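You operate a simulated robot arm through the tools that you are given. There is no shell and no other tool. Be economical: measure what you need, move in short steps, check, and stop when the job is done.

You are at the controls of a simulated two-armed robot. One attempt, no reset.

Task
Clear the emergency stop: both sockets off, pull the red button out, press reset.
Fine: in that order; the green lamp ends lit, the sockets off.

Only the result counts: the job must be done as asked and must still hold three seconds after the hand-in. Knocking over, shifting, dropping, spilling or breaking anything else fails it.

Robot
Two 7-joint arms with fingered hands on one trunk, on a base that drives. Base frame: it is fixed to the floor where the robot stands at the start and does not move with it; the origin is under the middle of the robot, x ahead of it, y to its left, z up. Lengths are in cm, angles in rad, forces in N, time in s.
The left shoulder is at the start at [7, 16.6, 119.3], the right one opposite. With the tool pointing down near the work surface each hand reaches from about 10 to 96 cm from the robot's upright axis, wherever it stands, measured 20 degrees to its own side. Places, roughly: bay reset button [100, -10, 100]; lower socket switch [70, 0, 100]; stop button [100, -10, 120]; stop station [100, -10, 110]; upper socket switch [70, 0, 120]. Payload 4.1 kg a hand.
Tool frame (each hand has its own): the origin (TCP) lies between the finger pads and is the grasp point; the fingertips stand 3.2 cm ahead of it; z points along the fingers, y is the line along which they close. Largest opening 10.8 cm; the body of the gripper starts 3.8 cm behind the TCP. The gripper is a hand of 4 fingers: y runs from the thumb to the fingers, the wrist lies at [-1.6, -10.8, -18.6] in the tool frame, and closing takes about 1.5 s.
Orientation is that of the tool frame in the base frame, as a unit quaternion [w, x, y, z]. With the fingers straight down and the wrist toward the robot, the tool's x, y and z point along [0, 1, 0], [1, 0, 0] and [0, 0, -1] of the base frame.

Tools
- The arms move only by the tool apply_moves. It takes "left_motion", "right_motion" or both (then of equal length, played together; a hand with none holds still); each is text: rows parted by semicolons, each of 6 numbers parted by spaces: the turn, a rotation vector about the tool's x, y, z in rad, then the shift along the tool's x, y, z in cm. In form: rx ry rz dx dy dz; .... A call has 1 to 12 rows; each row shifts and turns the commanded pose from where the row before left it, along the tool's axes as they then stand. "left_gripper" and "right_gripper" are, for a hand that has rows, the closure, from 0 (fully open) to 1 (shut), set as the call begins (left out, the last holds). Rows are played at 5 a second. More than 5 cm and 0.15 rad between two rows, or a gripper value outside its range, and nothing of the call is played. A pose out of reach is approached as far as the arm can. The call stops where the force on the tool passes 40 N (or 10 N more than at its start, if that is more) or the arm is blocked; 0.2 s more then pass. The fingers move at their own pace (about 4.5 cm/s each) and stop on an object; they squeeze with about 22 N. The grip force told is the motor's: it shows also when the fingers shut on nothing. Time passes only in rows, and 0.2 s behind the last, so rows that do not move let the fingers close. It gives the time, the measured TCP pose, the force on the tool (base axes), the opening and the grip force at its end, in the units of the frame above (readings bear some noise), with the torque about the TCP (base axes, N m) and any sound that the robot's microphone picked up, and new pictures: "views" is both (left out), scene, wrist or none (wrist: the cameras of the hands that moved).
- Cameras (640 x 400 px; columns grow to the right, rows downward): "scene" is now at [13.15, -0.23, 144.7]; the picture's right is [-0.26, -0.96, 0.00], its down [-0.31, 0.08, -0.95] and it looks along [0.91, -0.25, -0.32] (base axes); focal length 279 px, centre (320, 200). "left" rides on the left gripper at [-6.4, -9.3, -13.2] in its tool frame; the picture's right is [-0.80, -0.28, 0.53], its down [0.55, -0.71, 0.45] and it looks along [0.25, 0.65, 0.72] (tool axes); focal length 247 px, centre (320, 200). "right" rides on the right gripper at [6.4, -9.3, -13.2] in its tool frame; the picture's right is [-0.80, 0.28, -0.53], its down [-0.55, -0.71, 0.45] and it looks along [-0.25, 0.65, 0.72] (tool axes); focal length 247 px, centre (320, 200). There is no depth. A picture from a camera that has moved, and an enlarged one, comes with that camera's place and axes in the base frame and with its lens. The place of the scene camera against the robot may be out by one fixed shift of up to 2.5 cm in any direction.
- lift_body(by): slides the trunk up (or, below 0, down) by that many cm; the arms and the scene camera ride with it, the base frame stays. It gives what a move gives, with no picture.
- drive_base(legs): drives the robot by 1 to 6 legs, each [ahead, left, turn to the left] in cm, cm and rad, along the robot's own axes; the way and the turn of a leg run together, so that a leg with both is an arc; at most 150 cm and 3.142 rad a leg. The arms and the cameras ride along, it lands a little off, and it stops where it bumps. It gives what a move gives, and a new picture of the scene camera.
- move_fingers(index, middle, ring, thumb_bend, hand): sets how far each is bent, from 0 (flat) to 1 (curled in); at 0.3 the hand is open as for a grip, at 0.7 the pads meet at the TCP. One left out holds its place. A second passes; each finger stops where it meets its share of the squeeze, and holds until it gets a number again. A gripper value or a shape takes the hand back. It gives what a move gives, with no picture; readings hold the bend of each and the force on the fingers (four entries, about 0 where the hand has none), thumb and palm.
- hand_shape(shape, hand): the hand has 4 fingers and takes this shape, open, in about a second: jaw (thumb against the fingers, like two jaws); tri (thumb and two fingers); tip (a fingertip pinch); poke (one finger out to press); point (the index stretched); flat (the hand flat); cup (the hand cupped); fist (a fist). The gripper value then closes the fingers along that shape, each until it touches; the sizes above hold for jaw. It gives what a move gives, with no picture.
- aim_head(pan, tilt): turns the head with the scene camera to pan (to the left, within 1.501 rad either way) and tilt (down, from -0.506 to 1.204), counted from straight ahead of the robot. It gives what a move gives, and a new picture of the scene camera.
- close_up(camera, box): a new picture of the part [left, top, right, bottom] of that camera's present view, enlarged. The clock stands still meanwhile.
- hand_in(): hands the job in; it is judged then, once.

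Go step by step. Nothing tells you exact positions but the pictures and the camera data: compare them with the known pose of the tool, close in by small moves and look again before you grip or let go. The budget is 120 turns and 260 pictures, counting those below and the enlarged ones. Unless the task says otherwise, let go and move clear before handing in, and close with one line.

The tools are called after "Call:" by a JSON object that holds its "api" and its "payload". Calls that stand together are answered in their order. apply_moves: Moves the arms, as the interface text tells. Its arguments: {"type":"object","properties":{"left_motion":{"type":"string"},"left_gripper":{"type":"number"},"right_motion":{"type":"string"},"right_gripper":{"type":"number"},"views":{"type":"string","enum":["both","scene","wrist","none"]}},"required":[]} The other tools are called the same way: lift_body (by) slides the trunk up or down; hand_shape (shape, hand) gives the hand a shape; move_fingers (index, middle, ring, thumb_bend, hand) moves the fingers one by one; drive_base (legs) drives the base; aim_head (pan, tilt) turns the head that bears the scene camera; close_up (camera, box) takes an enlarged picture of a part of a camera's view; hand_in () hands the job in.

At the start:

```text
time_s: 0.0
left_tool_pos: [67.01, 14.37, 141.77]
left_tool_rot: [0.0, 0.708, 0.707, 0.0]
left_force: [0.3, 1.1, 0.4]
left_ft_torque: [0.02, -0.01, 0.02]
left_grip_width: 10.77
left_grip_force: 0.0
left_shape: jaw
left_bend: [0.3, 0.3, 0.3, 0.3]
left_finger forces: [0.0, 0.0, 0.1, 0.0, 0.0, 0.0]
right_tool_pos: [56.72, -29.2, 138.91]
right_tool_rot: [-0.001, 0.707, 0.707, 0.0]
right_force: [0.1, -0.3, -1.1]
right_ft_torque: [-0.01, -0.02, -0.04]
right_grip_width: 10.77
right_grip_force: 0.1
right_shape: jaw
right_bend: [0.3, 0.3, 0.3, 0.3]
right_finger forces: [0.1, 0.0, 0.0, 0.0, 0.1, 0.1]
trunk travel left (down, up): [-70.0, 24.0]
robot x, y, heading: [-0.19, -0.37, 0.001]
head pan, tilt: [-0.267, 0.325]
```

scene: 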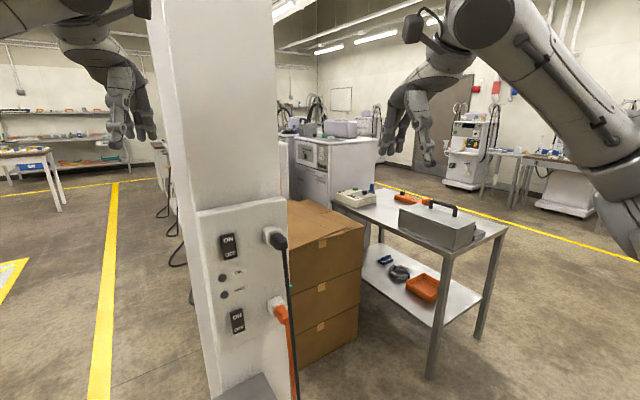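
right: 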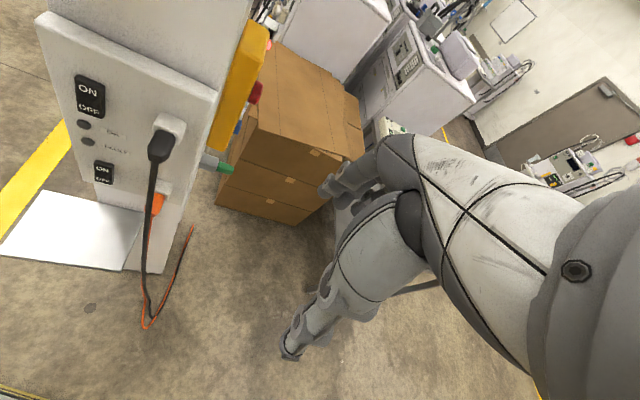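
left: 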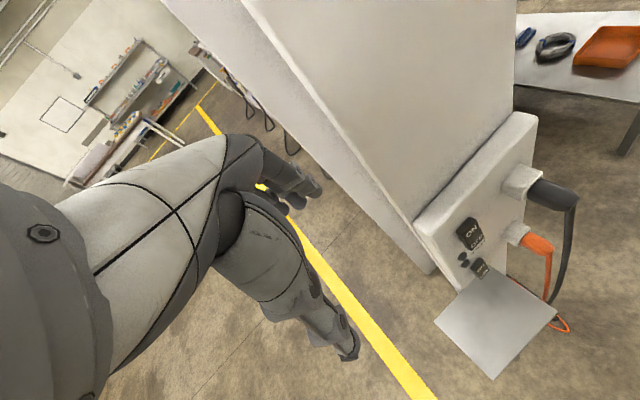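

I see a pillar ahead with a socket panel (two ON/OFF rockers), and on its right-hand side a yellow box with the red button. I take closer looks first.

Call:
{"api": "close_up", "payload": {"camera": "scene", "box": [190, 190, 310, 400]}}

Call:
{"api": "close_up", "payload": {"camera": "right", "box": [30, 0, 290, 200]}}

```text
1.90 times, centred on (250, 295) of scene
camera zoom: at [13.15, -0.23, 144.7], right [-0.26, -0.96, 0.0], down [-0.31, 0.08, -0.95], along [0.91, -0.25, -0.32], focal length 531 px, centre (453, 19)
```

zoom: 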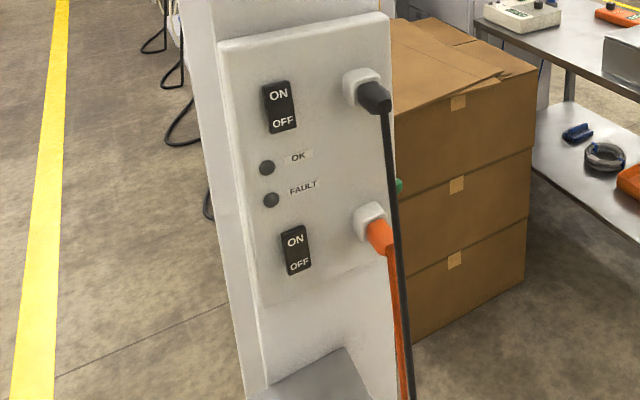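

```text
2.00 times, centred on (160, 100) of right
camera zoom: at [47.46, -22.64, 151.86], right [0.28, -0.8, 0.53], down [-0.71, -0.55, -0.45], along [0.65, -0.25, -0.72], focal length 494 px, centre (640, 400)
```

zoom: 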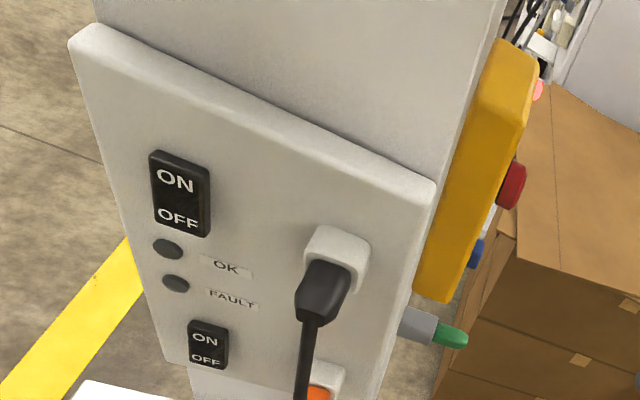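

I place the upper switch near (71, 2.3, 116.5) and the lower near (71, 2.4, 96), with OFF about 2 cm below each centre. I'll shape the left hand to poke, back it off and turn it to point forward.

Call:
{"api": "hand_shape", "payload": {"hand": "left", "shape": "poke"}}

Call:
{"api": "apply_moves", "payload": {"left_motion": "0 0 0 0 -5 0;0 0 0 0 -5 0;0 0 0 0 -5 0;-0.14 0 0 0 0 0;-0.14 0 0 0 0 0;-0.14 0 0 0 0 0;-0.14 0 0 0 0 0;-0.14 0 0 0 0 0;-0.14 0 0 0 0 0;-0.14 0 0 0 0 0;-0.14 0 0 0 0 0;-0.14 0 0 0 0 0", "views": "none"}}

Call:
{"api": "apply_moves", "payload": {"left_motion": "-0.14 0 0 0 0 0;-0.14 0 0 0 0 0;-0.031 0 0 0 0 0;0 0 0 -3 -3 0;0 0 0 -3 -3 0;0 0 0 -3 -3 0;0 0 0 -3 -3 0;0 0 0 0 -3 0;0 0 0 0 -3 0"}}

```text
time_s: 0.9
left_tool_pos: [66.92, 14.35, 141.81]
left_tool_rot: [0.0, 0.707, 0.707, 0.0]
left_force: [-0.1, -0.2, 0.7]
left_ft_torque: [-0.05, 0.02, 0.02]
left_grip_width: 0.0
left_grip_force: 0.1
left_shape: poke
left_bend: [0.7, 0.7, 0.99, 1.0]
left_finger forces: [0.0, 0.1, 0.1, 0.0, 0.0, 0.0]
right_tool_pos: [56.62, -29.19, 138.74]
right_tool_rot: [0.0, 0.707, 0.707, 0.0]
right_force: [0.5, 0.6, -0.5]
right_ft_torque: [-0.02, 0.02, 0.0]
right_grip_width: 10.77
right_grip_force: 0.0
right_shape: jaw
right_bend: [0.3, 0.3, 0.3, 0.3]
right_finger forces: [0.1, 0.0, 0.0, 0.1, 0.0, 0.0]
trunk travel left (down, up): [-70.0, 24.0]
robot x, y, heading: [0.09, 0.18, -0.004]
head pan, tilt: [-0.267, 0.325]
```

```text
time_s: 3.5
left_tool_pos: [51.83, 14.67, 141.8]
left_tool_rot: [0.418, 0.572, 0.571, 0.416]
left_force: [-0.4, 0.1, 0.3]
left_ft_torque: [-0.04, 0.02, 0.01]
left_grip_width: 0.0
left_grip_force: 0.1
left_shape: poke
left_bend: [0.7, 0.7, 0.99, 1.0]
left_finger forces: [0.0, 0.0, 0.0, 0.0, 0.1, 0.0]
right_tool_pos: [56.69, -29.03, 139.01]
right_tool_rot: [0.0, 0.707, 0.707, 0.0]
right_force: [-1.0, 0.6, -0.2]
right_ft_torque: [0.0, 0.01, 0.02]
right_grip_width: 10.77
right_grip_force: 0.0
right_shape: jaw
right_bend: [0.3, 0.3, 0.3, 0.3]
right_finger forces: [0.0, 0.0, 0.1, 0.0, 0.0, 0.0]
trunk travel left (down, up): [-70.0, 24.0]
robot x, y, heading: [0.02, -0.01, -0.006]
head pan, tilt: [-0.267, 0.325]
```

```text
time_s: 5.5
left_tool_pos: [52.33, 3.05, 123.73]
left_tool_rot: [0.489, 0.502, 0.486, 0.522]
left_force: [-0.1, 0.4, -0.2]
left_ft_torque: [0.03, 0.02, 0.03]
left_grip_width: 0.01
left_grip_force: 0.0
left_shape: poke
left_bend: [0.7, 0.7, 0.99, 1.0]
left_finger forces: [0.0, 0.1, 0.0, 0.0, 0.0, 0.0]
right_tool_pos: [56.77, -29.04, 138.72]
right_tool_rot: [0.0, 0.707, 0.707, 0.0]
right_force: [-0.1, -0.4, -0.5]
right_ft_torque: [-0.01, 0.01, -0.02]
right_grip_width: 10.73
right_grip_force: 0.0
right_shape: jaw
right_bend: [0.3, 0.3, 0.3, 0.3]
right_finger forces: [0.0, 0.0, 0.0, 0.1, 0.0, 0.0]
trunk travel left (down, up): [-70.0, 24.0]
robot x, y, heading: [0.04, 0.24, 0.0]
head pan, tilt: [-0.267, 0.325]
camera scene: at [13.16, -0.17, 144.7], right [-0.26, -0.96, 0.0], down [-0.31, 0.08, -0.95], along [0.91, -0.25, -0.32], focal length 279 px, centre (320, 200)
camera left: at [39.48, -3.19, 113.9], right [0.55, -0.78, -0.31], down [0.46, 0.59, -0.67], along [0.7, 0.23, 0.68], focal length 247 px, centre (320, 200)
```

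scene: 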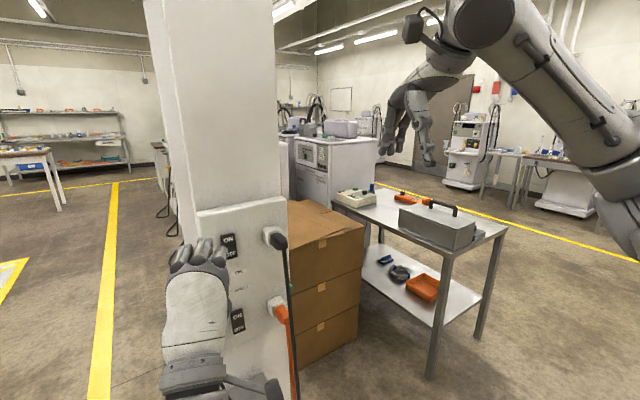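
left: 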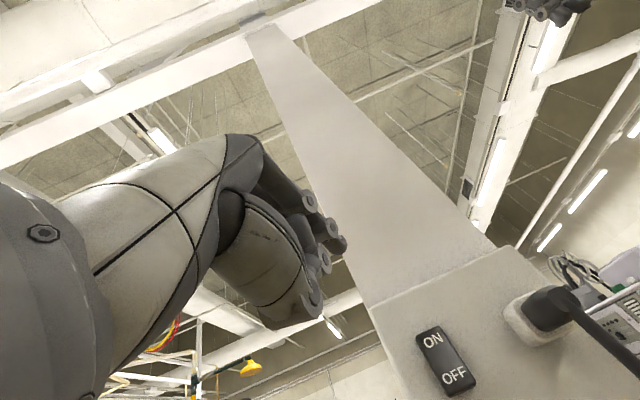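

The left hand now points forward near the panel. I check the hand's finger shape.

Call:
{"api": "close_up", "payload": {"camera": "scene", "box": [150, 210, 310, 400]}}

Call:
{"api": "close_up", "payload": {"camera": "left", "box": [200, 120, 500, 400]}}

```text
2.11 times, centred on (230, 305) of scene
camera zoom: at [13.16, -0.17, 144.7], right [-0.26, -0.96, 0.0], down [-0.31, 0.08, -0.95], along [0.91, -0.25, -0.32], focal length 587 px, centre (510, -21)
```

zoom: 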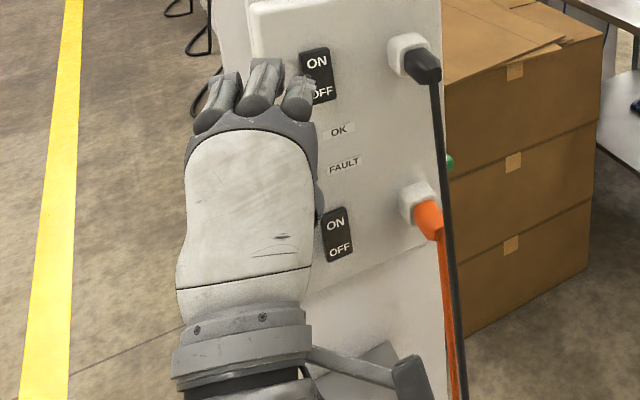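

```text
1.43 times, centred on (350, 260) of left
camera zoom: at [39.48, -3.19, 113.9], right [0.55, -0.78, -0.31], down [0.46, 0.59, -0.67], along [0.7, 0.23, 0.68], focal length 353 px, centre (277, 114)
```

zoom: 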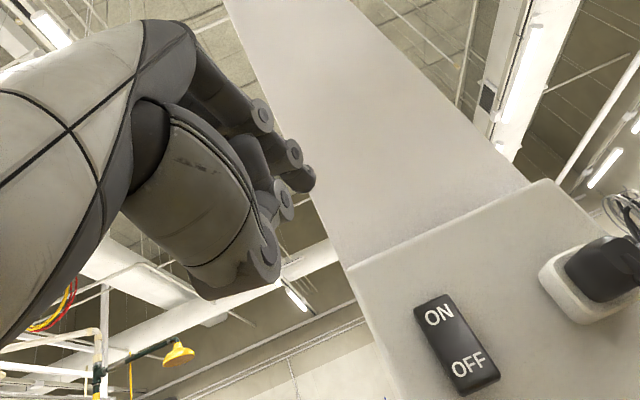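

The index finger is on the right side of this hand. I try the "point" shape, which may stretch it clearer.

Call:
{"api": "hand_shape", "payload": {"hand": "left", "shape": "point"}}

Call:
{"api": "close_up", "payload": {"camera": "left", "box": [200, 120, 500, 400]}}

Call:
{"api": "close_up", "payload": {"camera": "scene", "box": [150, 210, 310, 400]}}

```text
time_s: 6.4
left_tool_pos: [52.4, 3.1, 123.51]
left_tool_rot: [0.489, 0.504, 0.488, 0.518]
left_force: [0.4, 0.0, -0.2]
left_ft_torque: [-0.02, -0.01, -0.01]
left_grip_width: 0.03
left_grip_force: 0.0
left_shape: point
left_bend: [0.19, 1.0, 1.0, 0.99]
left_finger forces: [0.0, 0.0, 0.1, 0.0, 0.1, 0.0]
right_tool_pos: [56.63, -29.08, 138.81]
right_tool_rot: [0.0, 0.707, 0.707, 0.0]
right_force: [0.5, 0.3, -0.1]
right_ft_torque: [-0.02, 0.01, -0.04]
right_grip_width: 10.73
right_grip_force: 0.1
right_shape: jaw
right_bend: [0.3, 0.3, 0.3, 0.3]
right_finger forces: [0.1, 0.0, 0.0, 0.1, 0.0, 0.0]
trunk travel left (down, up): [-70.0, 24.0]
robot x, y, heading: [-0.13, 0.14, 0.001]
head pan, tilt: [-0.267, 0.325]
```

```text
1.43 times, centred on (350, 260) of left
camera zoom: at [39.42, -3.2, 113.73], right [0.55, -0.78, -0.31], down [0.45, 0.59, -0.67], along [0.7, 0.23, 0.67], focal length 353 px, centre (277, 114)
```

zoom: 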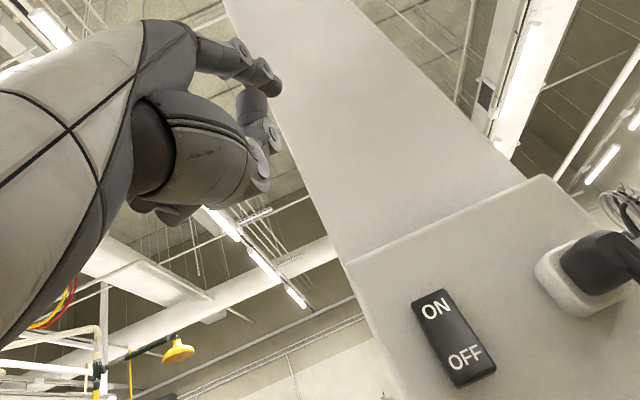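

```text
2.11 times, centred on (230, 305) of scene
camera zoom: at [13.14, -0.23, 144.7], right [-0.26, -0.96, 0.0], down [-0.31, 0.08, -0.95], along [0.91, -0.25, -0.32], focal length 587 px, centre (510, -21)
```

zoom: 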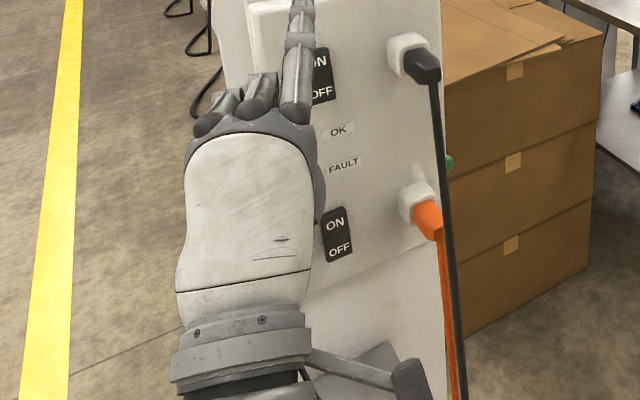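

The index tip stands about 2.4 ahead, 7.5 above and 1.6 right of the TCP. I bring it in front of the upper OFF half, about 4 cm short.

Call:
{"api": "apply_moves", "payload": {"left_motion": "0 0 0 0.2 -4.1 0;0 0 0 0.2 -4.1 0;0 0 0 0.2 -4.1 2;0 0 0 0.2 -4.1 2;0 0 0 0 0 4;0 0 0 0 0 4;0 0 0 0 0 0"}}

Call:
{"api": "close_up", "payload": {"camera": "left", "box": [200, 60, 440, 210]}}

Call:
{"api": "close_up", "payload": {"camera": "scene", "box": [190, 210, 310, 400]}}

```text
time_s: 8.0
left_tool_pos: [64.01, 3.07, 107.25]
left_tool_rot: [0.5, 0.499, 0.5, 0.5]
left_force: [0.3, 0.5, -0.1]
left_ft_torque: [0.01, -0.01, 0.03]
left_grip_width: 0.0
left_grip_force: 0.1
left_shape: point
left_bend: [0.19, 1.0, 1.0, 0.99]
left_finger forces: [0.0, 0.0, 0.1, 0.1, 0.0, 0.0]
right_tool_pos: [56.51, -29.13, 138.9]
right_tool_rot: [0.0, 0.707, 0.707, 0.0]
right_force: [0.1, -0.5, 0.5]
right_ft_torque: [0.02, 0.01, 0.02]
right_grip_width: 10.76
right_grip_force: 0.0
right_shape: jaw
right_bend: [0.3, 0.3, 0.3, 0.3]
right_finger forces: [0.0, 0.1, 0.1, 0.0, 0.1, 0.0]
trunk travel left (down, up): [-70.0, 24.0]
robot x, y, heading: [-0.03, 0.21, -0.0]
head pan, tilt: [-0.267, 0.325]
camera scene: at [13.02, -0.22, 144.71], right [-0.26, -0.96, 0.0], down [-0.31, 0.08, -0.95], along [0.91, -0.25, -0.32], focal length 279 px, centre (320, 200)
camera left: at [50.85, -3.46, 97.93], right [0.53, -0.8, -0.28], down [0.45, 0.55, -0.71], along [0.72, 0.25, 0.65], focal length 247 px, centre (320, 200)
```

scene: 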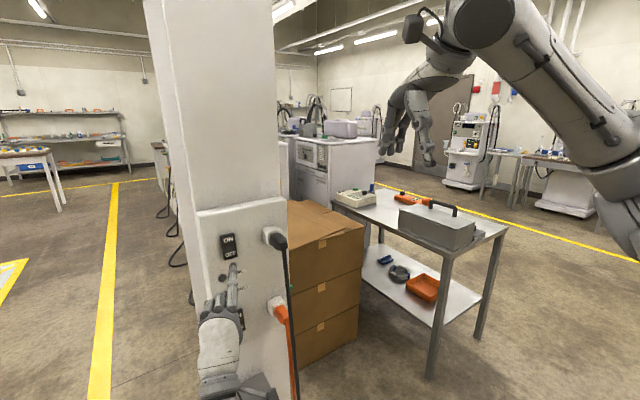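
left: 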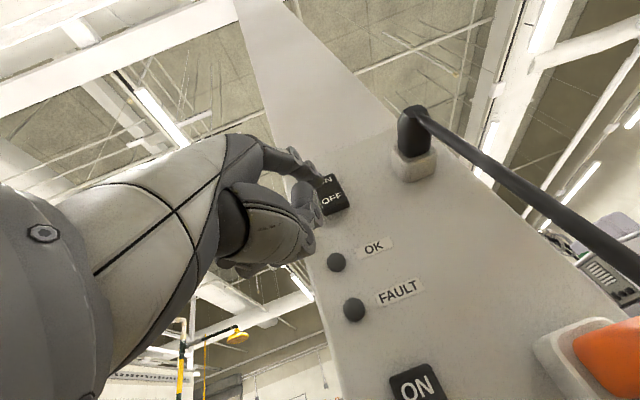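

```text
2.67 times, centred on (320, 135) of left
camera zoom: at [50.85, -3.46, 97.93], right [0.53, -0.8, -0.28], down [0.45, 0.55, -0.71], along [0.72, 0.25, 0.65], focal length 659 px, centre (320, 373)
```

zoom: 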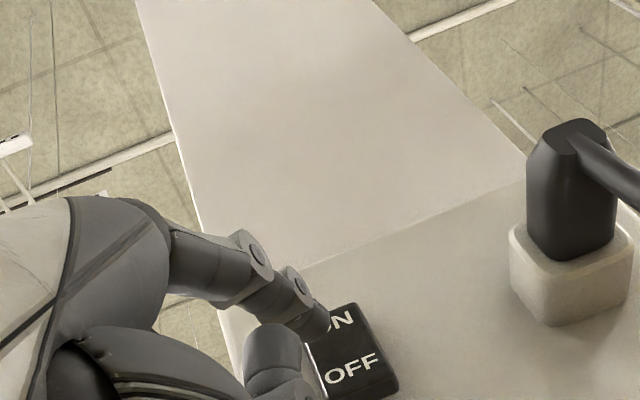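

```text
2.11 times, centred on (250, 305) of scene
camera zoom: at [13.02, -0.22, 144.71], right [-0.26, -0.96, 0.0], down [-0.31, 0.08, -0.95], along [0.91, -0.25, -0.32], focal length 587 px, centre (467, -21)
```

zoom: 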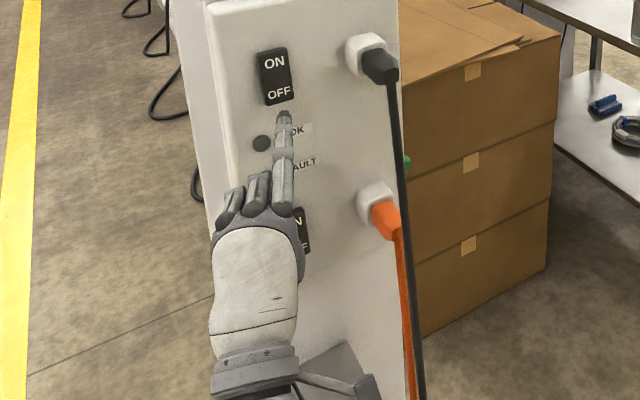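

The tip is level with the OFF half, about half a cm to its right, 4–5 cm off. I push forward in small rows.

Call:
{"api": "apply_moves", "payload": {"left_motion": "0 0 0 0.6 0 1;0 0 0 0 -0.2 1;0 0 0 0 0 1;0 0 0 0 0 0.7;0 0 0 0 0 0", "views": "none"}}

Call:
{"api": "close_up", "payload": {"camera": "scene", "box": [190, 210, 310, 330]}}

Call:
{"api": "close_up", "payload": {"camera": "left", "box": [200, 100, 440, 250]}}

```text
time_s: 9.2
left_tool_pos: [67.74, 3.83, 107.15]
left_tool_rot: [0.5, 0.5, 0.5, 0.5]
left_force: [0.2, -0.3, 0.0]
left_ft_torque: [-0.02, -0.02, 0.01]
left_grip_width: 0.0
left_grip_force: 0.0
left_shape: point
left_bend: [0.19, 1.0, 1.0, 0.99]
left_finger forces: [0.1, 0.0, 0.0, 0.1, 0.0, 0.0]
right_tool_pos: [56.68, -29.18, 138.77]
right_tool_rot: [0.0, 0.707, 0.707, -0.001]
right_force: [-0.3, -0.8, -0.7]
right_ft_torque: [0.01, 0.02, 0.0]
right_grip_width: 10.76
right_grip_force: 0.0
right_shape: jaw
right_bend: [0.3, 0.3, 0.3, 0.3]
right_finger forces: [0.0, 0.1, 0.0, 0.0, 0.1, 0.0]
trunk travel left (down, up): [-70.0, 24.0]
robot x, y, heading: [0.19, 0.25, -0.004]
head pan, tilt: [-0.267, 0.325]
```

```text
3.33 times, centred on (250, 270) of scene
camera zoom: at [13.15, -0.23, 144.69], right [-0.26, -0.96, 0.0], down [-0.31, 0.08, -0.95], along [0.91, -0.25, -0.32], focal length 929 px, centre (553, -33)
```

zoom: 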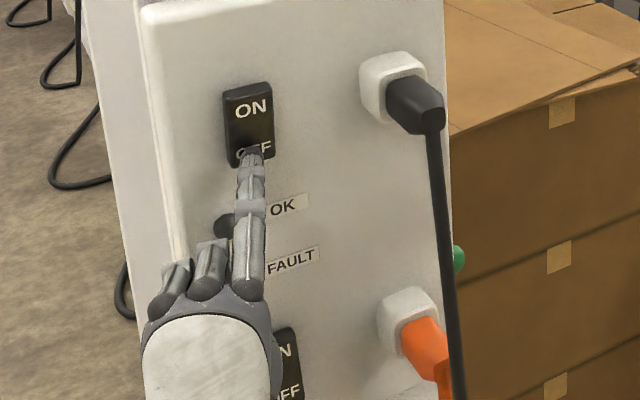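

```text
2.67 times, centred on (320, 175) of left
camera zoom: at [54.61, -2.7, 97.92], right [0.53, -0.8, -0.28], down [0.45, 0.55, -0.71], along [0.72, 0.25, 0.65], focal length 659 px, centre (320, 267)
```

zoom: 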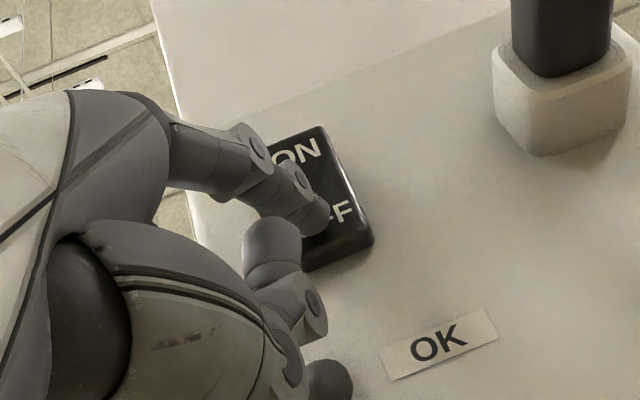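

The tip is almost on the OFF half. I keep pushing in half-centimetre rows.

Call:
{"api": "apply_moves", "payload": {"left_motion": "0 0 0 0 0 0.4;0 0 0 0 0 0.4;0 0 0 0 0 0.4;0 0 0 0 0 0.4", "views": "none"}}

Call:
{"api": "close_up", "payload": {"camera": "left", "box": [200, 100, 440, 250]}}

```text
time_s: 10.1
left_tool_pos: [68.44, 3.37, 107.02]
left_tool_rot: [0.501, 0.502, 0.497, 0.5]
left_force: [-25.3, -1.5, -10.5]
left_ft_torque: [0.32, -1.9, -0.44]
left_grip_width: 0.0
left_grip_force: 0.1
left_shape: point
left_bend: [0.15, 1.0, 1.0, 0.99]
left_finger forces: [26.0, 0.1, 0.1, 0.1, 0.1, 0.0]
right_tool_pos: [56.41, -29.27, 138.77]
right_tool_rot: [0.0, 0.707, 0.707, 0.0]
right_force: [-0.1, 0.3, -0.3]
right_ft_torque: [0.01, 0.02, 0.0]
right_grip_width: 10.76
right_grip_force: 0.1
right_shape: jaw
right_bend: [0.3, 0.3, 0.3, 0.3]
right_finger forces: [0.1, 0.1, 0.0, 0.0, 0.1, 0.0]
trunk travel left (down, up): [-70.0, 24.0]
robot x, y, heading: [0.4, 0.14, 0.001]
head pan, tilt: [-0.267, 0.325]
stopped in row 4 (left hand): the force on the tool passed its limit (the readings are from after the stop); the commanded pose is now the measured one
```

```text
2.67 times, centred on (320, 175) of left
camera zoom: at [55.32, -2.99, 97.84], right [0.53, -0.8, -0.29], down [0.45, 0.55, -0.7], along [0.72, 0.24, 0.65], focal length 659 px, centre (320, 267)
```

zoom: 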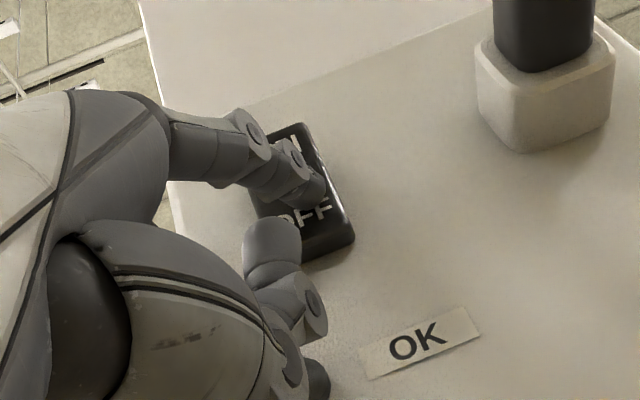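

The finger landed just above the OFF label, close to the pivot, and nothing clicked. I back off, go about 1.4 cm lower and press again.

Call:
{"api": "apply_moves", "payload": {"left_motion": "0 0 0 0 0 -1;0 0 0 0.3 -1.4 -0.6;0 0 0 0 0 0;0 0 0 0 0 0.8;0 0 0 0 0 0.5", "views": "none"}}

Call:
{"api": "close_up", "payload": {"camera": "left", "box": [200, 100, 440, 250]}}

```text
time_s: 11.3
left_tool_pos: [68.15, 3.69, 105.8]
left_tool_rot: [0.5, 0.501, 0.498, 0.501]
left_force: [-9.9, -1.6, -4.1]
left_ft_torque: [0.13, -0.65, -0.15]
left_grip_width: 0.01
left_grip_force: 0.0
left_shape: point
left_bend: [0.19, 1.0, 1.0, 0.99]
left_finger forces: [9.7, 0.0, 0.0, 0.1, 0.0, 0.0]
right_tool_pos: [56.29, -29.24, 138.89]
right_tool_rot: [0.001, 0.707, 0.707, 0.0]
right_force: [0.0, 0.6, -0.3]
right_ft_torque: [-0.01, 0.0, -0.01]
right_grip_width: 10.76
right_grip_force: 0.1
right_shape: jaw
right_bend: [0.3, 0.3, 0.3, 0.3]
right_finger forces: [0.1, 0.0, 0.0, 0.0, 0.0, 0.0]
trunk travel left (down, up): [-70.0, 24.0]
robot x, y, heading: [-0.27, -0.3, 0.001]
head pan, tilt: [-0.267, 0.325]
```

```text
2.67 times, centred on (320, 175) of left
camera zoom: at [55.04, -2.67, 96.53], right [0.53, -0.8, -0.28], down [0.45, 0.55, -0.7], along [0.72, 0.25, 0.65], focal length 659 px, centre (320, 267)
```

zoom: 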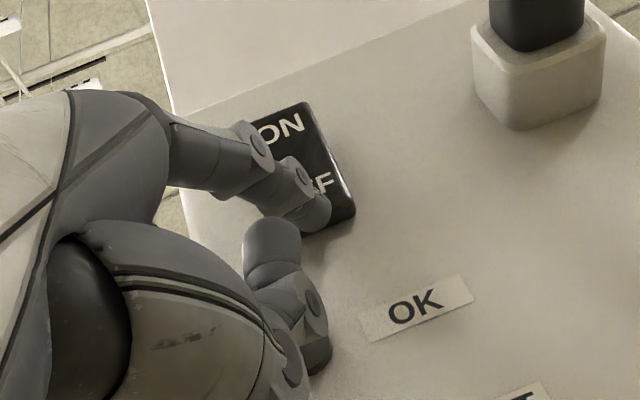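

The tip now sits on the lower OFF end with 10 N. I push a bit more.

Call:
{"api": "apply_moves", "payload": {"left_motion": "0 0 0 0 -0.1 0.3;0 0 0 0 -0.1 0.3;0 0 0 0 -0.1 0.3;0 0 0 0 0 0.3", "views": "none"}}

Call:
{"api": "close_up", "payload": {"camera": "left", "box": [200, 100, 440, 250]}}

```text
time_s: 12.3
left_tool_pos: [69.27, 3.83, 105.66]
left_tool_rot: [0.501, 0.501, 0.498, 0.501]
left_force: [-31.6, -4.6, -13.6]
left_ft_torque: [0.63, -2.52, -0.79]
left_grip_width: 0.0
left_grip_force: 0.1
left_shape: point
left_bend: [0.12, 1.0, 1.0, 0.99]
left_finger forces: [32.5, 0.0, 0.0, 0.0, 0.0, 0.0]
right_tool_pos: [56.17, -29.24, 139.09]
right_tool_rot: [0.001, 0.707, 0.707, 0.002]
right_force: [-1.2, 0.2, -0.4]
right_ft_torque: [0.02, 0.0, -0.02]
right_grip_width: 10.75
right_grip_force: 0.0
right_shape: jaw
right_bend: [0.3, 0.3, 0.3, 0.3]
right_finger forces: [0.0, 0.1, 0.0, 0.0, 0.0, 0.0]
trunk travel left (down, up): [-70.0, 24.0]
robot x, y, heading: [-0.13, -0.02, -0.005]
head pan, tilt: [-0.267, 0.325]
```

```text
2.67 times, centred on (320, 175) of left
camera zoom: at [56.14, -2.6, 96.42], right [0.53, -0.8, -0.28], down [0.45, 0.55, -0.7], along [0.72, 0.24, 0.65], focal length 659 px, centre (320, 267)
```

zoom: 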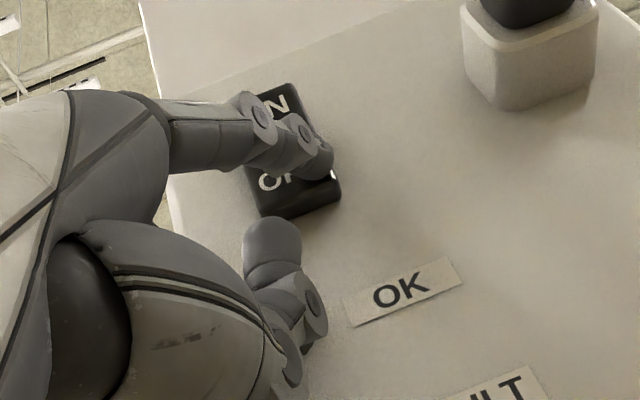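

The stretched finger just flexes back and slides up. I'll back off and pitch the hand down by 0.45 rad so that the finger is in line with the push.

Call:
{"api": "apply_moves", "payload": {"left_motion": "0 0 0 0 -0.3 -3.5;0 0 0 0 1 -3.1;0.15 0 0 0 1.4 0;0.15 0 0 0 0 0;0.15 0 0 0 0 0;0 0 0 0 0 0", "views": "scene"}}

Call:
{"api": "close_up", "payload": {"camera": "left", "box": [200, 100, 440, 250]}}

Call:
{"api": "close_up", "payload": {"camera": "scene", "box": [190, 210, 310, 330]}}

```text
time_s: 13.7
left_tool_pos: [63.11, 3.96, 107.35]
left_tool_rot: [0.376, 0.6, 0.598, 0.375]
left_force: [-0.3, 0.0, 1.3]
left_ft_torque: [-0.01, -0.01, -0.04]
left_grip_width: 0.0
left_grip_force: 0.1
left_shape: point
left_bend: [0.19, 1.0, 1.0, 0.99]
left_finger forces: [0.0, 0.0, 0.0, 0.1, 0.1, 0.0]
right_tool_pos: [56.65, -29.04, 138.71]
right_tool_rot: [-0.001, 0.708, 0.706, -0.001]
right_force: [0.4, 0.1, 0.5]
right_ft_torque: [-0.01, 0.02, 0.02]
right_grip_width: 10.76
right_grip_force: 0.1
right_shape: jaw
right_bend: [0.3, 0.3, 0.3, 0.3]
right_finger forces: [0.1, 0.0, 0.1, 0.1, 0.0, 0.1]
trunk travel left (down, up): [-70.0, 24.0]
robot x, y, heading: [0.36, -0.1, -0.003]
head pan, tilt: [-0.267, 0.325]
camera scene: at [13.14, -0.17, 144.69], right [-0.26, -0.96, 0.0], down [-0.31, 0.08, -0.95], along [0.91, -0.25, -0.32], focal length 279 px, centre (320, 200)
```

scene: 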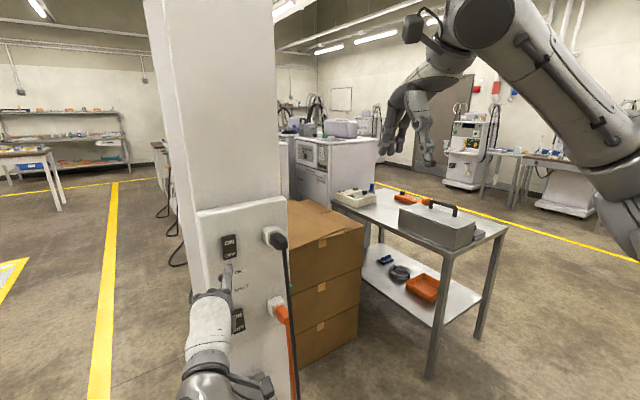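

```text
2.67 times, centred on (320, 175) of left
camera zoom: at [47.3, -2.48, 104.89], right [0.35, -0.8, -0.49], down [0.1, 0.55, -0.83], along [0.93, 0.25, 0.27], focal length 659 px, centre (320, 267)
```

zoom: 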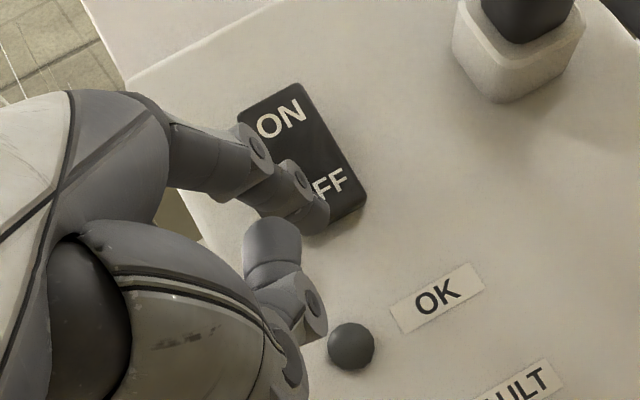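

```text
3.33 times, centred on (250, 270) of scene
camera zoom: at [13.14, -0.17, 144.69], right [-0.26, -0.96, 0.0], down [-0.31, 0.08, -0.95], along [0.91, -0.25, -0.32], focal length 929 px, centre (553, -33)
```

zoom: 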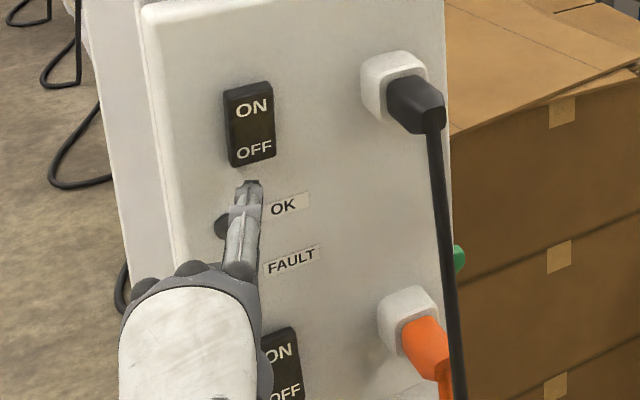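

The finger is now in line with the push, just under the OFF label. I raise it 0.6 cm and push straight toward the panel.

Call:
{"api": "apply_moves", "payload": {"left_motion": "0 0 0 0 0.54 -0.26;0 0 0 0 0.435 0.9;0 0 0 0 0.35 0.72;0 0 0 0 0.17 0.36;0 0 0 0 0.17 0.36;0 0 0 0 0.17 0.36;0 0 0 0 0.17 0.36", "views": "none"}}

Call:
{"api": "close_up", "payload": {"camera": "left", "box": [200, 100, 440, 250]}}

```text
time_s: 15.2
left_tool_pos: [65.52, 3.72, 108.55]
left_tool_rot: [0.378, 0.601, 0.592, 0.382]
left_force: [-35.0, -5.0, -0.2]
left_ft_torque: [0.18, -1.76, -0.87]
left_grip_width: 10.36
left_grip_force: 0.0
left_shape: point
left_bend: [0.2, 1.0, 1.0, 0.99]
left_finger forces: [34.0, 0.0, 0.0, 0.0, 0.0, 0.0]
right_tool_pos: [55.9, -29.12, 139.01]
right_tool_rot: [0.001, 0.707, 0.707, 0.001]
right_force: [0.3, -0.9, 0.3]
right_ft_torque: [-0.01, 0.01, 0.03]
right_grip_width: 10.77
right_grip_force: 0.1
right_shape: jaw
right_bend: [0.3, 0.3, 0.3, 0.3]
right_finger forces: [0.0, 0.0, 0.0, 0.1, 0.0, 0.1]
trunk travel left (down, up): [-70.0, 24.0]
robot x, y, heading: [-0.37, 0.05, -0.002]
head pan, tilt: [-0.267, 0.325]
stopped in row 7 (left hand): the force on the tool passed its limit (the readings are from after the stop); the commanded pose is now the measured one
```

```text
2.67 times, centred on (320, 175) of left
camera zoom: at [49.68, -2.59, 105.65], right [0.36, -0.79, -0.49], down [0.11, 0.56, -0.82], along [0.93, 0.24, 0.29], focal length 659 px, centre (320, 267)
```

zoom: 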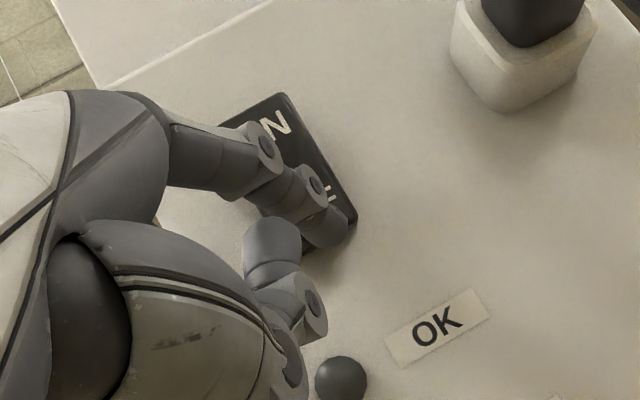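

The finger held and pushed with 34 N. I back off to see whether the rocker has tilted.

Call:
{"api": "apply_moves", "payload": {"left_motion": "0 0 0 0 -0.87 -1.8;0 0 0 0 -1.74 -3.6;0 0 0 0 -2.2 -4.5;0 0 0 0 0 0", "views": "none"}}

Call:
{"api": "close_up", "payload": {"camera": "left", "box": [240, 100, 480, 250]}}

Call:
{"api": "close_up", "payload": {"camera": "scene", "box": [205, 220, 265, 270]}}

Call:
{"api": "close_up", "payload": {"camera": "right", "box": [60, 60, 140, 200]}}

```text
time_s: 16.1
left_tool_pos: [55.43, 6.13, 105.51]
left_tool_rot: [0.329, 0.625, 0.564, 0.428]
left_force: [0.3, -0.1, -0.6]
left_ft_torque: [0.0, -0.03, 0.0]
left_grip_width: 10.36
left_grip_force: 0.1
left_shape: point
left_bend: [0.19, 1.0, 1.0, 0.99]
left_finger forces: [0.0, 0.0, 0.1, 0.0, 0.0, 0.1]
right_tool_pos: [56.61, -29.22, 138.76]
right_tool_rot: [-0.001, 0.707, 0.707, -0.001]
right_force: [-0.1, 0.3, 0.3]
right_ft_torque: [-0.01, 0.0, 0.02]
right_grip_width: 10.71
right_grip_force: 0.1
right_shape: jaw
right_bend: [0.3, 0.3, 0.3, 0.3]
right_finger forces: [0.0, 0.1, 0.0, 0.0, 0.0, 0.0]
trunk travel left (down, up): [-70.0, 24.0]
robot x, y, heading: [0.04, 0.18, -0.006]
head pan, tilt: [-0.267, 0.325]
stopped in row 4 (left hand): the arm was blocked; the commanded pose is now the measured one
```

```text
2.67 times, centred on (360, 175) of left
camera zoom: at [39.66, 0.16, 101.75], right [0.37, -0.71, -0.6], down [0.11, 0.68, -0.73], along [0.92, 0.2, 0.32], focal length 659 px, centre (213, 267)
```

zoom: 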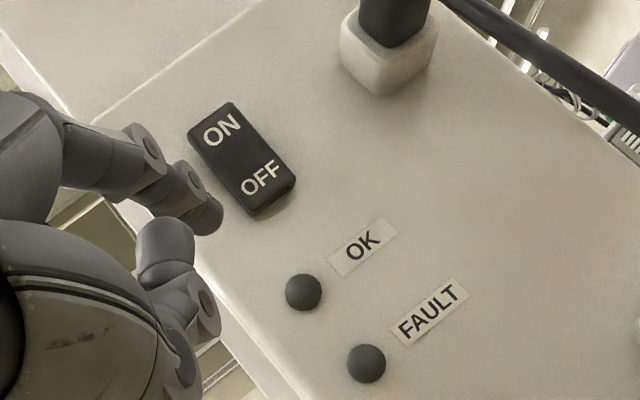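

```text
8.00 times, centred on (235, 245) of scene
camera zoom: at [13.1, -0.25, 144.69], right [-0.26, -0.96, 0.0], down [-0.31, 0.08, -0.95], along [0.91, -0.25, -0.32], focal length 2230 px, centre (1000, -160)
```

zoom: 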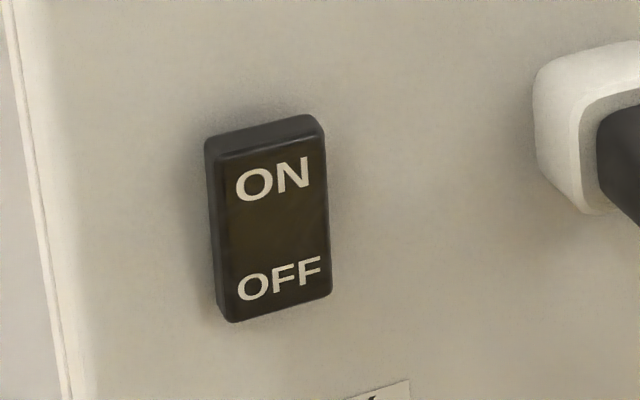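

```text
2.86 times, centred on (100, 130) of right
camera zoom: at [47.43, -22.67, 151.83], right [0.28, -0.8, 0.53], down [-0.71, -0.55, -0.45], along [0.65, -0.25, -0.72], focal length 706 px, centre (949, 400)
```

zoom: 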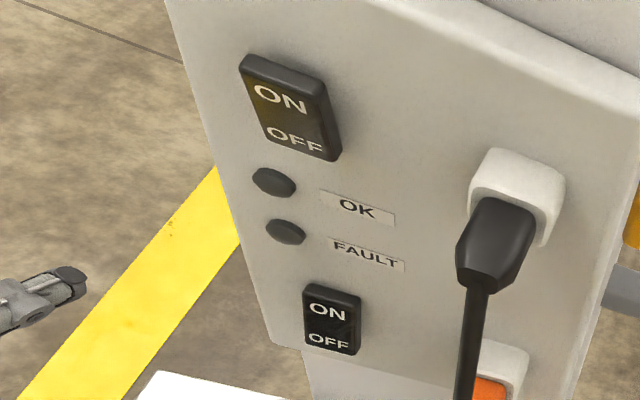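

The upper rocker now shows its ON end standing out, so it looks off. I compare with the lower one.

Call:
{"api": "close_up", "payload": {"camera": "scene", "box": [205, 290, 275, 340]}}

Call:
{"api": "close_up", "payload": {"camera": "scene", "box": [130, 200, 330, 400]}}

```text
8.00 times, centred on (240, 315) of scene
camera zoom: at [13.1, -0.25, 144.69], right [-0.26, -0.96, 0.0], down [-0.31, 0.08, -0.95], along [0.91, -0.25, -0.32], focal length 2230 px, centre (960, -720)
```

zoom: 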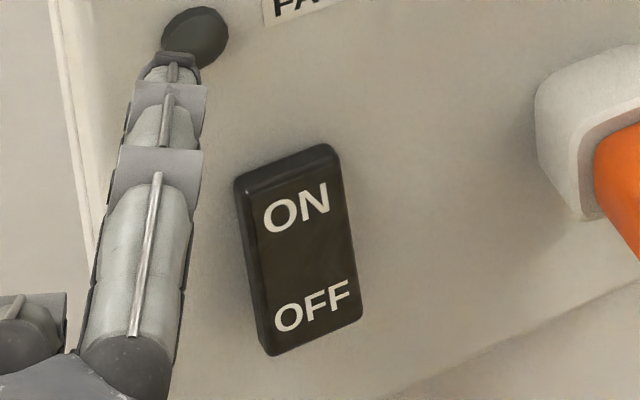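

```text
2.00 times, centred on (230, 300) of scene
camera zoom: at [13.1, -0.25, 144.69], right [-0.26, -0.96, 0.0], down [-0.31, 0.08, -0.95], along [0.91, -0.25, -0.32], focal length 557 px, centre (500, 0)
```

zoom: 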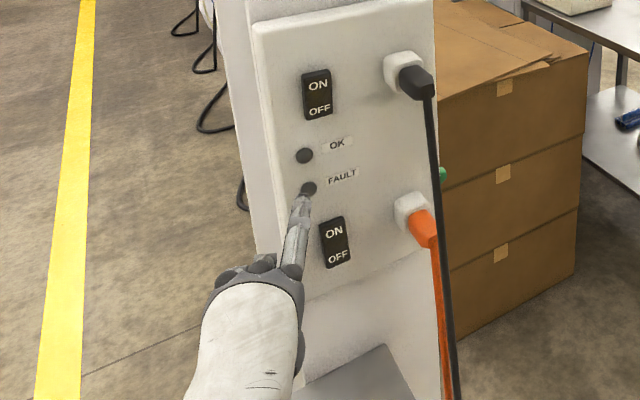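

The lower one is still ON (its OFF end stands out). I lower the trunk 18 cm so the arm keeps its comfortable posture, then straighten the hand.

Call:
{"api": "lift_body", "payload": {"by": -18}}

Call:
{"api": "apply_moves", "payload": {"left_motion": "0.007 -0.037 -0.074 0 0 0;0.007 -0.037 -0.074 -1 0 0;0 0 0 -1.2 1 2;0 0 0 0 1.3 2.7;0 0 0 0 0 0"}}

Call:
{"api": "close_up", "payload": {"camera": "left", "box": [200, 100, 440, 250]}}

```text
time_s: 18.1
left_tool_pos: [55.41, 6.13, 87.78]
left_tool_rot: [0.33, 0.624, 0.564, 0.428]
left_force: [-0.3, 0.3, 0.3]
left_ft_torque: [0.0, 0.01, 0.02]
left_grip_width: 10.36
left_grip_force: 0.0
left_shape: point
left_bend: [0.19, 1.0, 1.0, 0.99]
left_finger forces: [0.0, 0.0, 0.1, 0.1, 0.0, 0.0]
right_tool_pos: [56.71, -29.04, 120.81]
right_tool_rot: [0.0, 0.707, 0.707, 0.0]
right_force: [0.8, 0.0, 0.4]
right_ft_torque: [-0.01, -0.03, 0.0]
right_grip_width: 10.77
right_grip_force: 0.1
right_shape: jaw
right_bend: [0.3, 0.3, 0.3, 0.3]
right_finger forces: [0.0, 0.0, 0.0, 0.1, 0.0, 0.0]
trunk travel left (down, up): [-52.0, 42.0]
robot x, y, heading: [-0.66, 0.07, -0.002]
head pan, tilt: [-0.267, 0.325]
```

```text
time_s: 18.8
left_tool_pos: [56.28, 7.01, 84.25]
left_tool_rot: [0.324, 0.633, 0.561, 0.424]
left_force: [0.1, 1.1, 0.7]
left_ft_torque: [-0.03, 0.01, 0.0]
left_grip_width: 10.37
left_grip_force: 0.1
left_shape: point
left_bend: [0.19, 1.0, 1.0, 0.99]
left_finger forces: [0.1, 0.0, 0.1, 0.0, 0.0, 0.1]
right_tool_pos: [56.64, -29.04, 120.82]
right_tool_rot: [-0.001, 0.707, 0.707, -0.002]
right_force: [0.4, -0.2, -0.6]
right_ft_torque: [0.01, 0.01, 0.04]
right_grip_width: 10.77
right_grip_force: 0.2
right_shape: jaw
right_bend: [0.3, 0.3, 0.3, 0.3]
right_finger forces: [0.1, 0.0, 0.0, 0.0, 0.0, 0.1]
trunk travel left (down, up): [-52.0, 42.0]
robot x, y, heading: [-0.07, 0.07, 0.0]
head pan, tilt: [-0.267, 0.325]
stopped in row 3 (left hand): the arm was blocked; the commanded pose is now the measured one
camera scene: at [13.1, -0.23, 126.69], right [-0.26, -0.96, 0.0], down [-0.31, 0.08, -0.95], along [0.91, -0.25, -0.32], focal length 279 px, centre (320, 200)
camera left: at [40.38, 1.25, 80.61], right [0.35, -0.7, -0.62], down [0.1, 0.68, -0.72], along [0.93, 0.19, 0.31], focal length 247 px, centre (320, 200)
```

scene: 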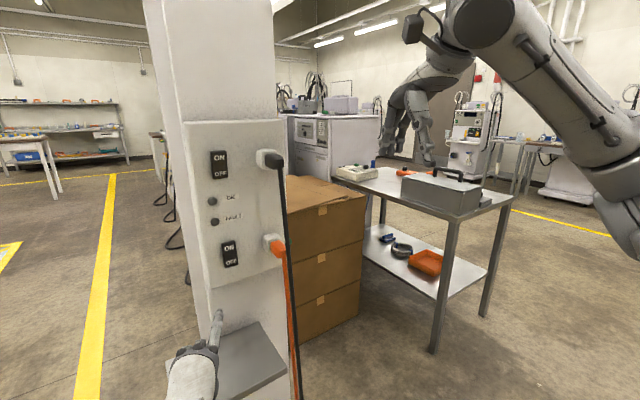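
left: 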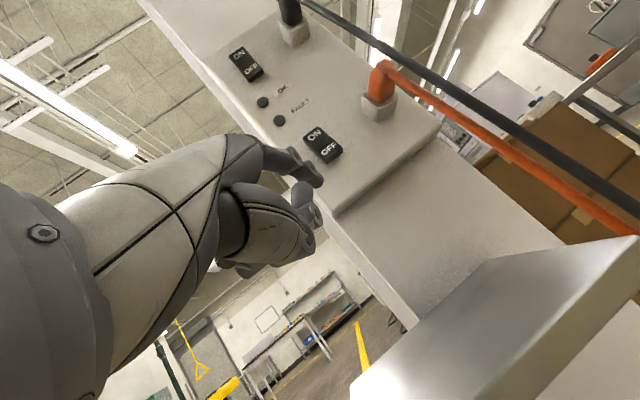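

```text
2.67 times, centred on (320, 175) of left
camera zoom: at [40.38, 1.25, 80.61], right [0.35, -0.7, -0.62], down [0.1, 0.68, -0.72], along [0.93, 0.19, 0.31], focal length 659 px, centre (320, 267)
```

zoom: 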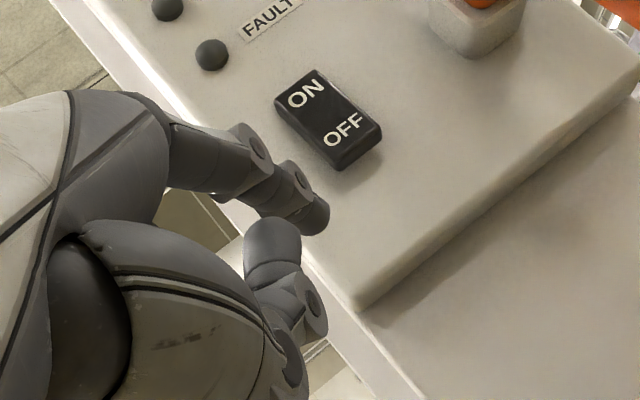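

The arm is close to a limit in this folded posture. I drive the base back 18 cm so the arm can work more stretched.

Call:
{"api": "drive_base", "payload": {"legs": [[-18, 0, 0]]}}

Call:
{"api": "apply_moves", "payload": {"left_motion": "0 0 0 0 2 4;0 0 0 0 2 4;0 0 0 0 2 4;0 0 0 0 1 2;0 0 0 0 0 0"}}

```text
time_s: 20.3
left_tool_pos: [38.14, 7.05, 84.34]
left_tool_rot: [0.324, 0.632, 0.561, 0.425]
left_force: [0.4, -0.2, -0.8]
left_ft_torque: [-0.03, 0.01, -0.02]
left_grip_width: 10.36
left_grip_force: 0.0
left_shape: point
left_bend: [0.19, 1.0, 1.0, 0.99]
left_finger forces: [0.0, 0.0, 0.1, 0.1, 0.0, 0.0]
right_tool_pos: [38.41, -29.15, 120.78]
right_tool_rot: [-0.001, 0.707, 0.707, 0.0]
right_force: [-0.2, -0.1, 0.8]
right_ft_torque: [0.02, -0.03, -0.01]
right_grip_width: 10.76
right_grip_force: 0.0
right_shape: jaw
right_bend: [0.3, 0.3, 0.3, 0.3]
right_finger forces: [0.0, 0.0, 0.0, 0.1, 0.0, 0.2]
trunk travel left (down, up): [-52.0, 42.0]
robot x, y, heading: [-18.49, -0.03, 0.001]
head pan, tilt: [-0.267, 0.325]
camera scene: at [-5.15, -0.23, 126.71], right [-0.26, -0.96, 0.0], down [-0.31, 0.08, -0.95], along [0.91, -0.25, -0.32], focal length 279 px, centre (320, 200)
```

scene: 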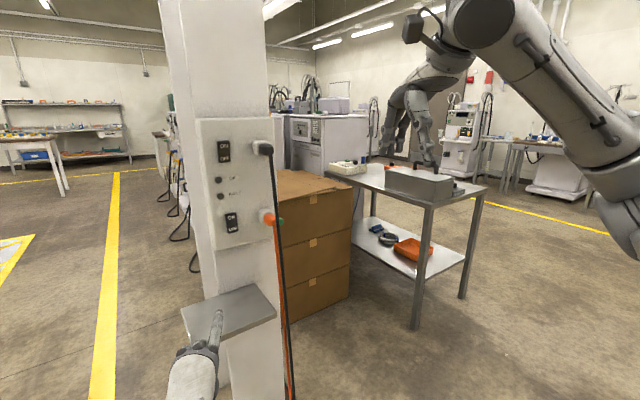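

```text
time_s: 21.2
left_tool_pos: [52.52, 12.58, 81.59]
left_tool_rot: [0.261, 0.644, 0.543, 0.472]
left_force: [0.1, -0.5, 0.8]
left_ft_torque: [0.0, 0.01, -0.01]
left_grip_width: 10.33
left_grip_force: 0.0
left_shape: point
left_bend: [0.19, 1.0, 1.0, 0.99]
left_finger forces: [0.0, 0.0, 0.0, 0.1, 0.1, 0.1]
right_tool_pos: [38.6, -29.14, 120.75]
right_tool_rot: [-0.001, 0.707, 0.707, -0.001]
right_force: [0.3, 0.4, -0.5]
right_ft_torque: [-0.03, 0.01, 0.03]
right_grip_width: 10.75
right_grip_force: 0.0
right_shape: jaw
right_bend: [0.3, 0.3, 0.3, 0.3]
right_finger forces: [0.1, 0.0, 0.0, 0.0, 0.0, 0.0]
trunk travel left (down, up): [-52.0, 42.0]
robot x, y, heading: [-18.43, 0.41, 0.002]
head pan, tilt: [-0.267, 0.325]
stopped in row 4 (left hand): the arm was blocked; the commanded pose is now the measured one
camera scene: at [-4.97, -0.21, 126.69], right [-0.26, -0.96, 0.0], down [-0.31, 0.08, -0.95], along [0.91, -0.25, -0.32], focal length 279 px, centre (320, 200)
camera left: at [36.82, 6.76, 77.29], right [0.37, -0.58, -0.72], down [0.06, 0.79, -0.61], along [0.93, 0.18, 0.33], focal length 247 px, centre (320, 200)
```

scene: 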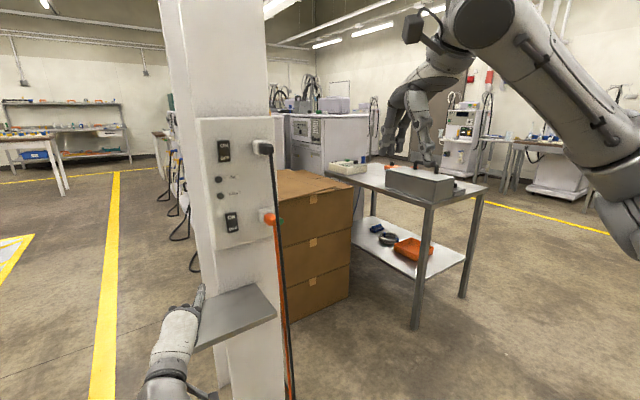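
left: 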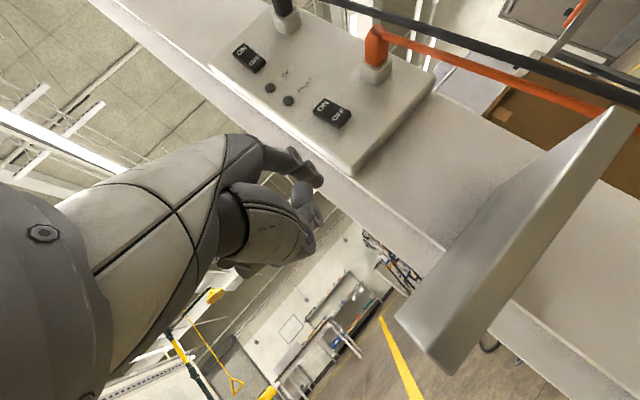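

The hand got rolled by a joint limit; it prefers the thumb side turned left. I lift it away from the shelf and roll it further that way (rz +) to free the arm.

Call:
{"api": "apply_moves", "payload": {"left_motion": "0 0 0 1 2.5 -1.3;0 0 0 1 2.5 -1.3;0 0 0.14 1 2.5 -1.3;0 0 0.14 0 0 0;0 0 0.14 0 0 0;0 0 0.14 0 0 0;0 0 0.14 0 0 0;0 0 0 0 0 0"}}

```text
time_s: 23.0
left_tool_pos: [52.11, 12.69, 90.69]
left_tool_rot: [0.082, 0.792, 0.288, 0.532]
left_force: [0.2, 0.2, -0.6]
left_ft_torque: [0.03, 0.0, 0.03]
left_grip_width: 10.38
left_grip_force: 0.1
left_shape: point
left_bend: [0.19, 1.0, 1.0, 0.99]
left_finger forces: [0.0, 0.0, 0.0, 0.0, 0.1, 0.0]
right_tool_pos: [38.55, -29.27, 120.73]
right_tool_rot: [0.0, 0.707, 0.707, 0.0]
right_force: [0.2, -0.1, -0.1]
right_ft_torque: [-0.02, -0.03, 0.01]
right_grip_width: 10.75
right_grip_force: 0.0
right_shape: jaw
right_bend: [0.3, 0.3, 0.3, 0.3]
right_finger forces: [0.1, 0.0, 0.0, 0.1, 0.0, 0.0]
trunk travel left (down, up): [-52.0, 42.0]
robot x, y, heading: [-17.83, -0.06, 0.002]
head pan, tilt: [-0.267, 0.325]
camera scene: at [-5.01, -0.25, 126.69], right [-0.26, -0.96, 0.0], down [-0.31, 0.08, -0.95], along [0.91, -0.25, -0.32], focal length 279 px, centre (320, 200)
camera left: at [35.36, 14.41, 87.13], right [0.16, -0.11, -0.98], down [0.29, 0.96, -0.06], along [0.95, -0.27, 0.18], focal length 247 px, centre (320, 200)
```

scene: 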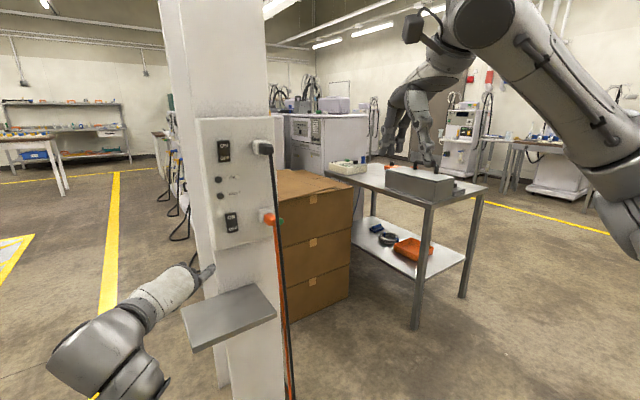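
left: 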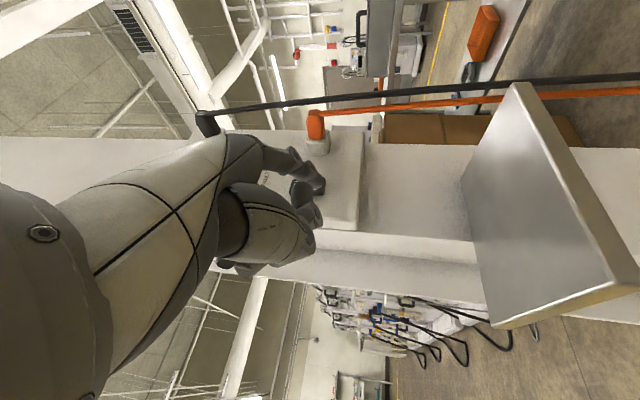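

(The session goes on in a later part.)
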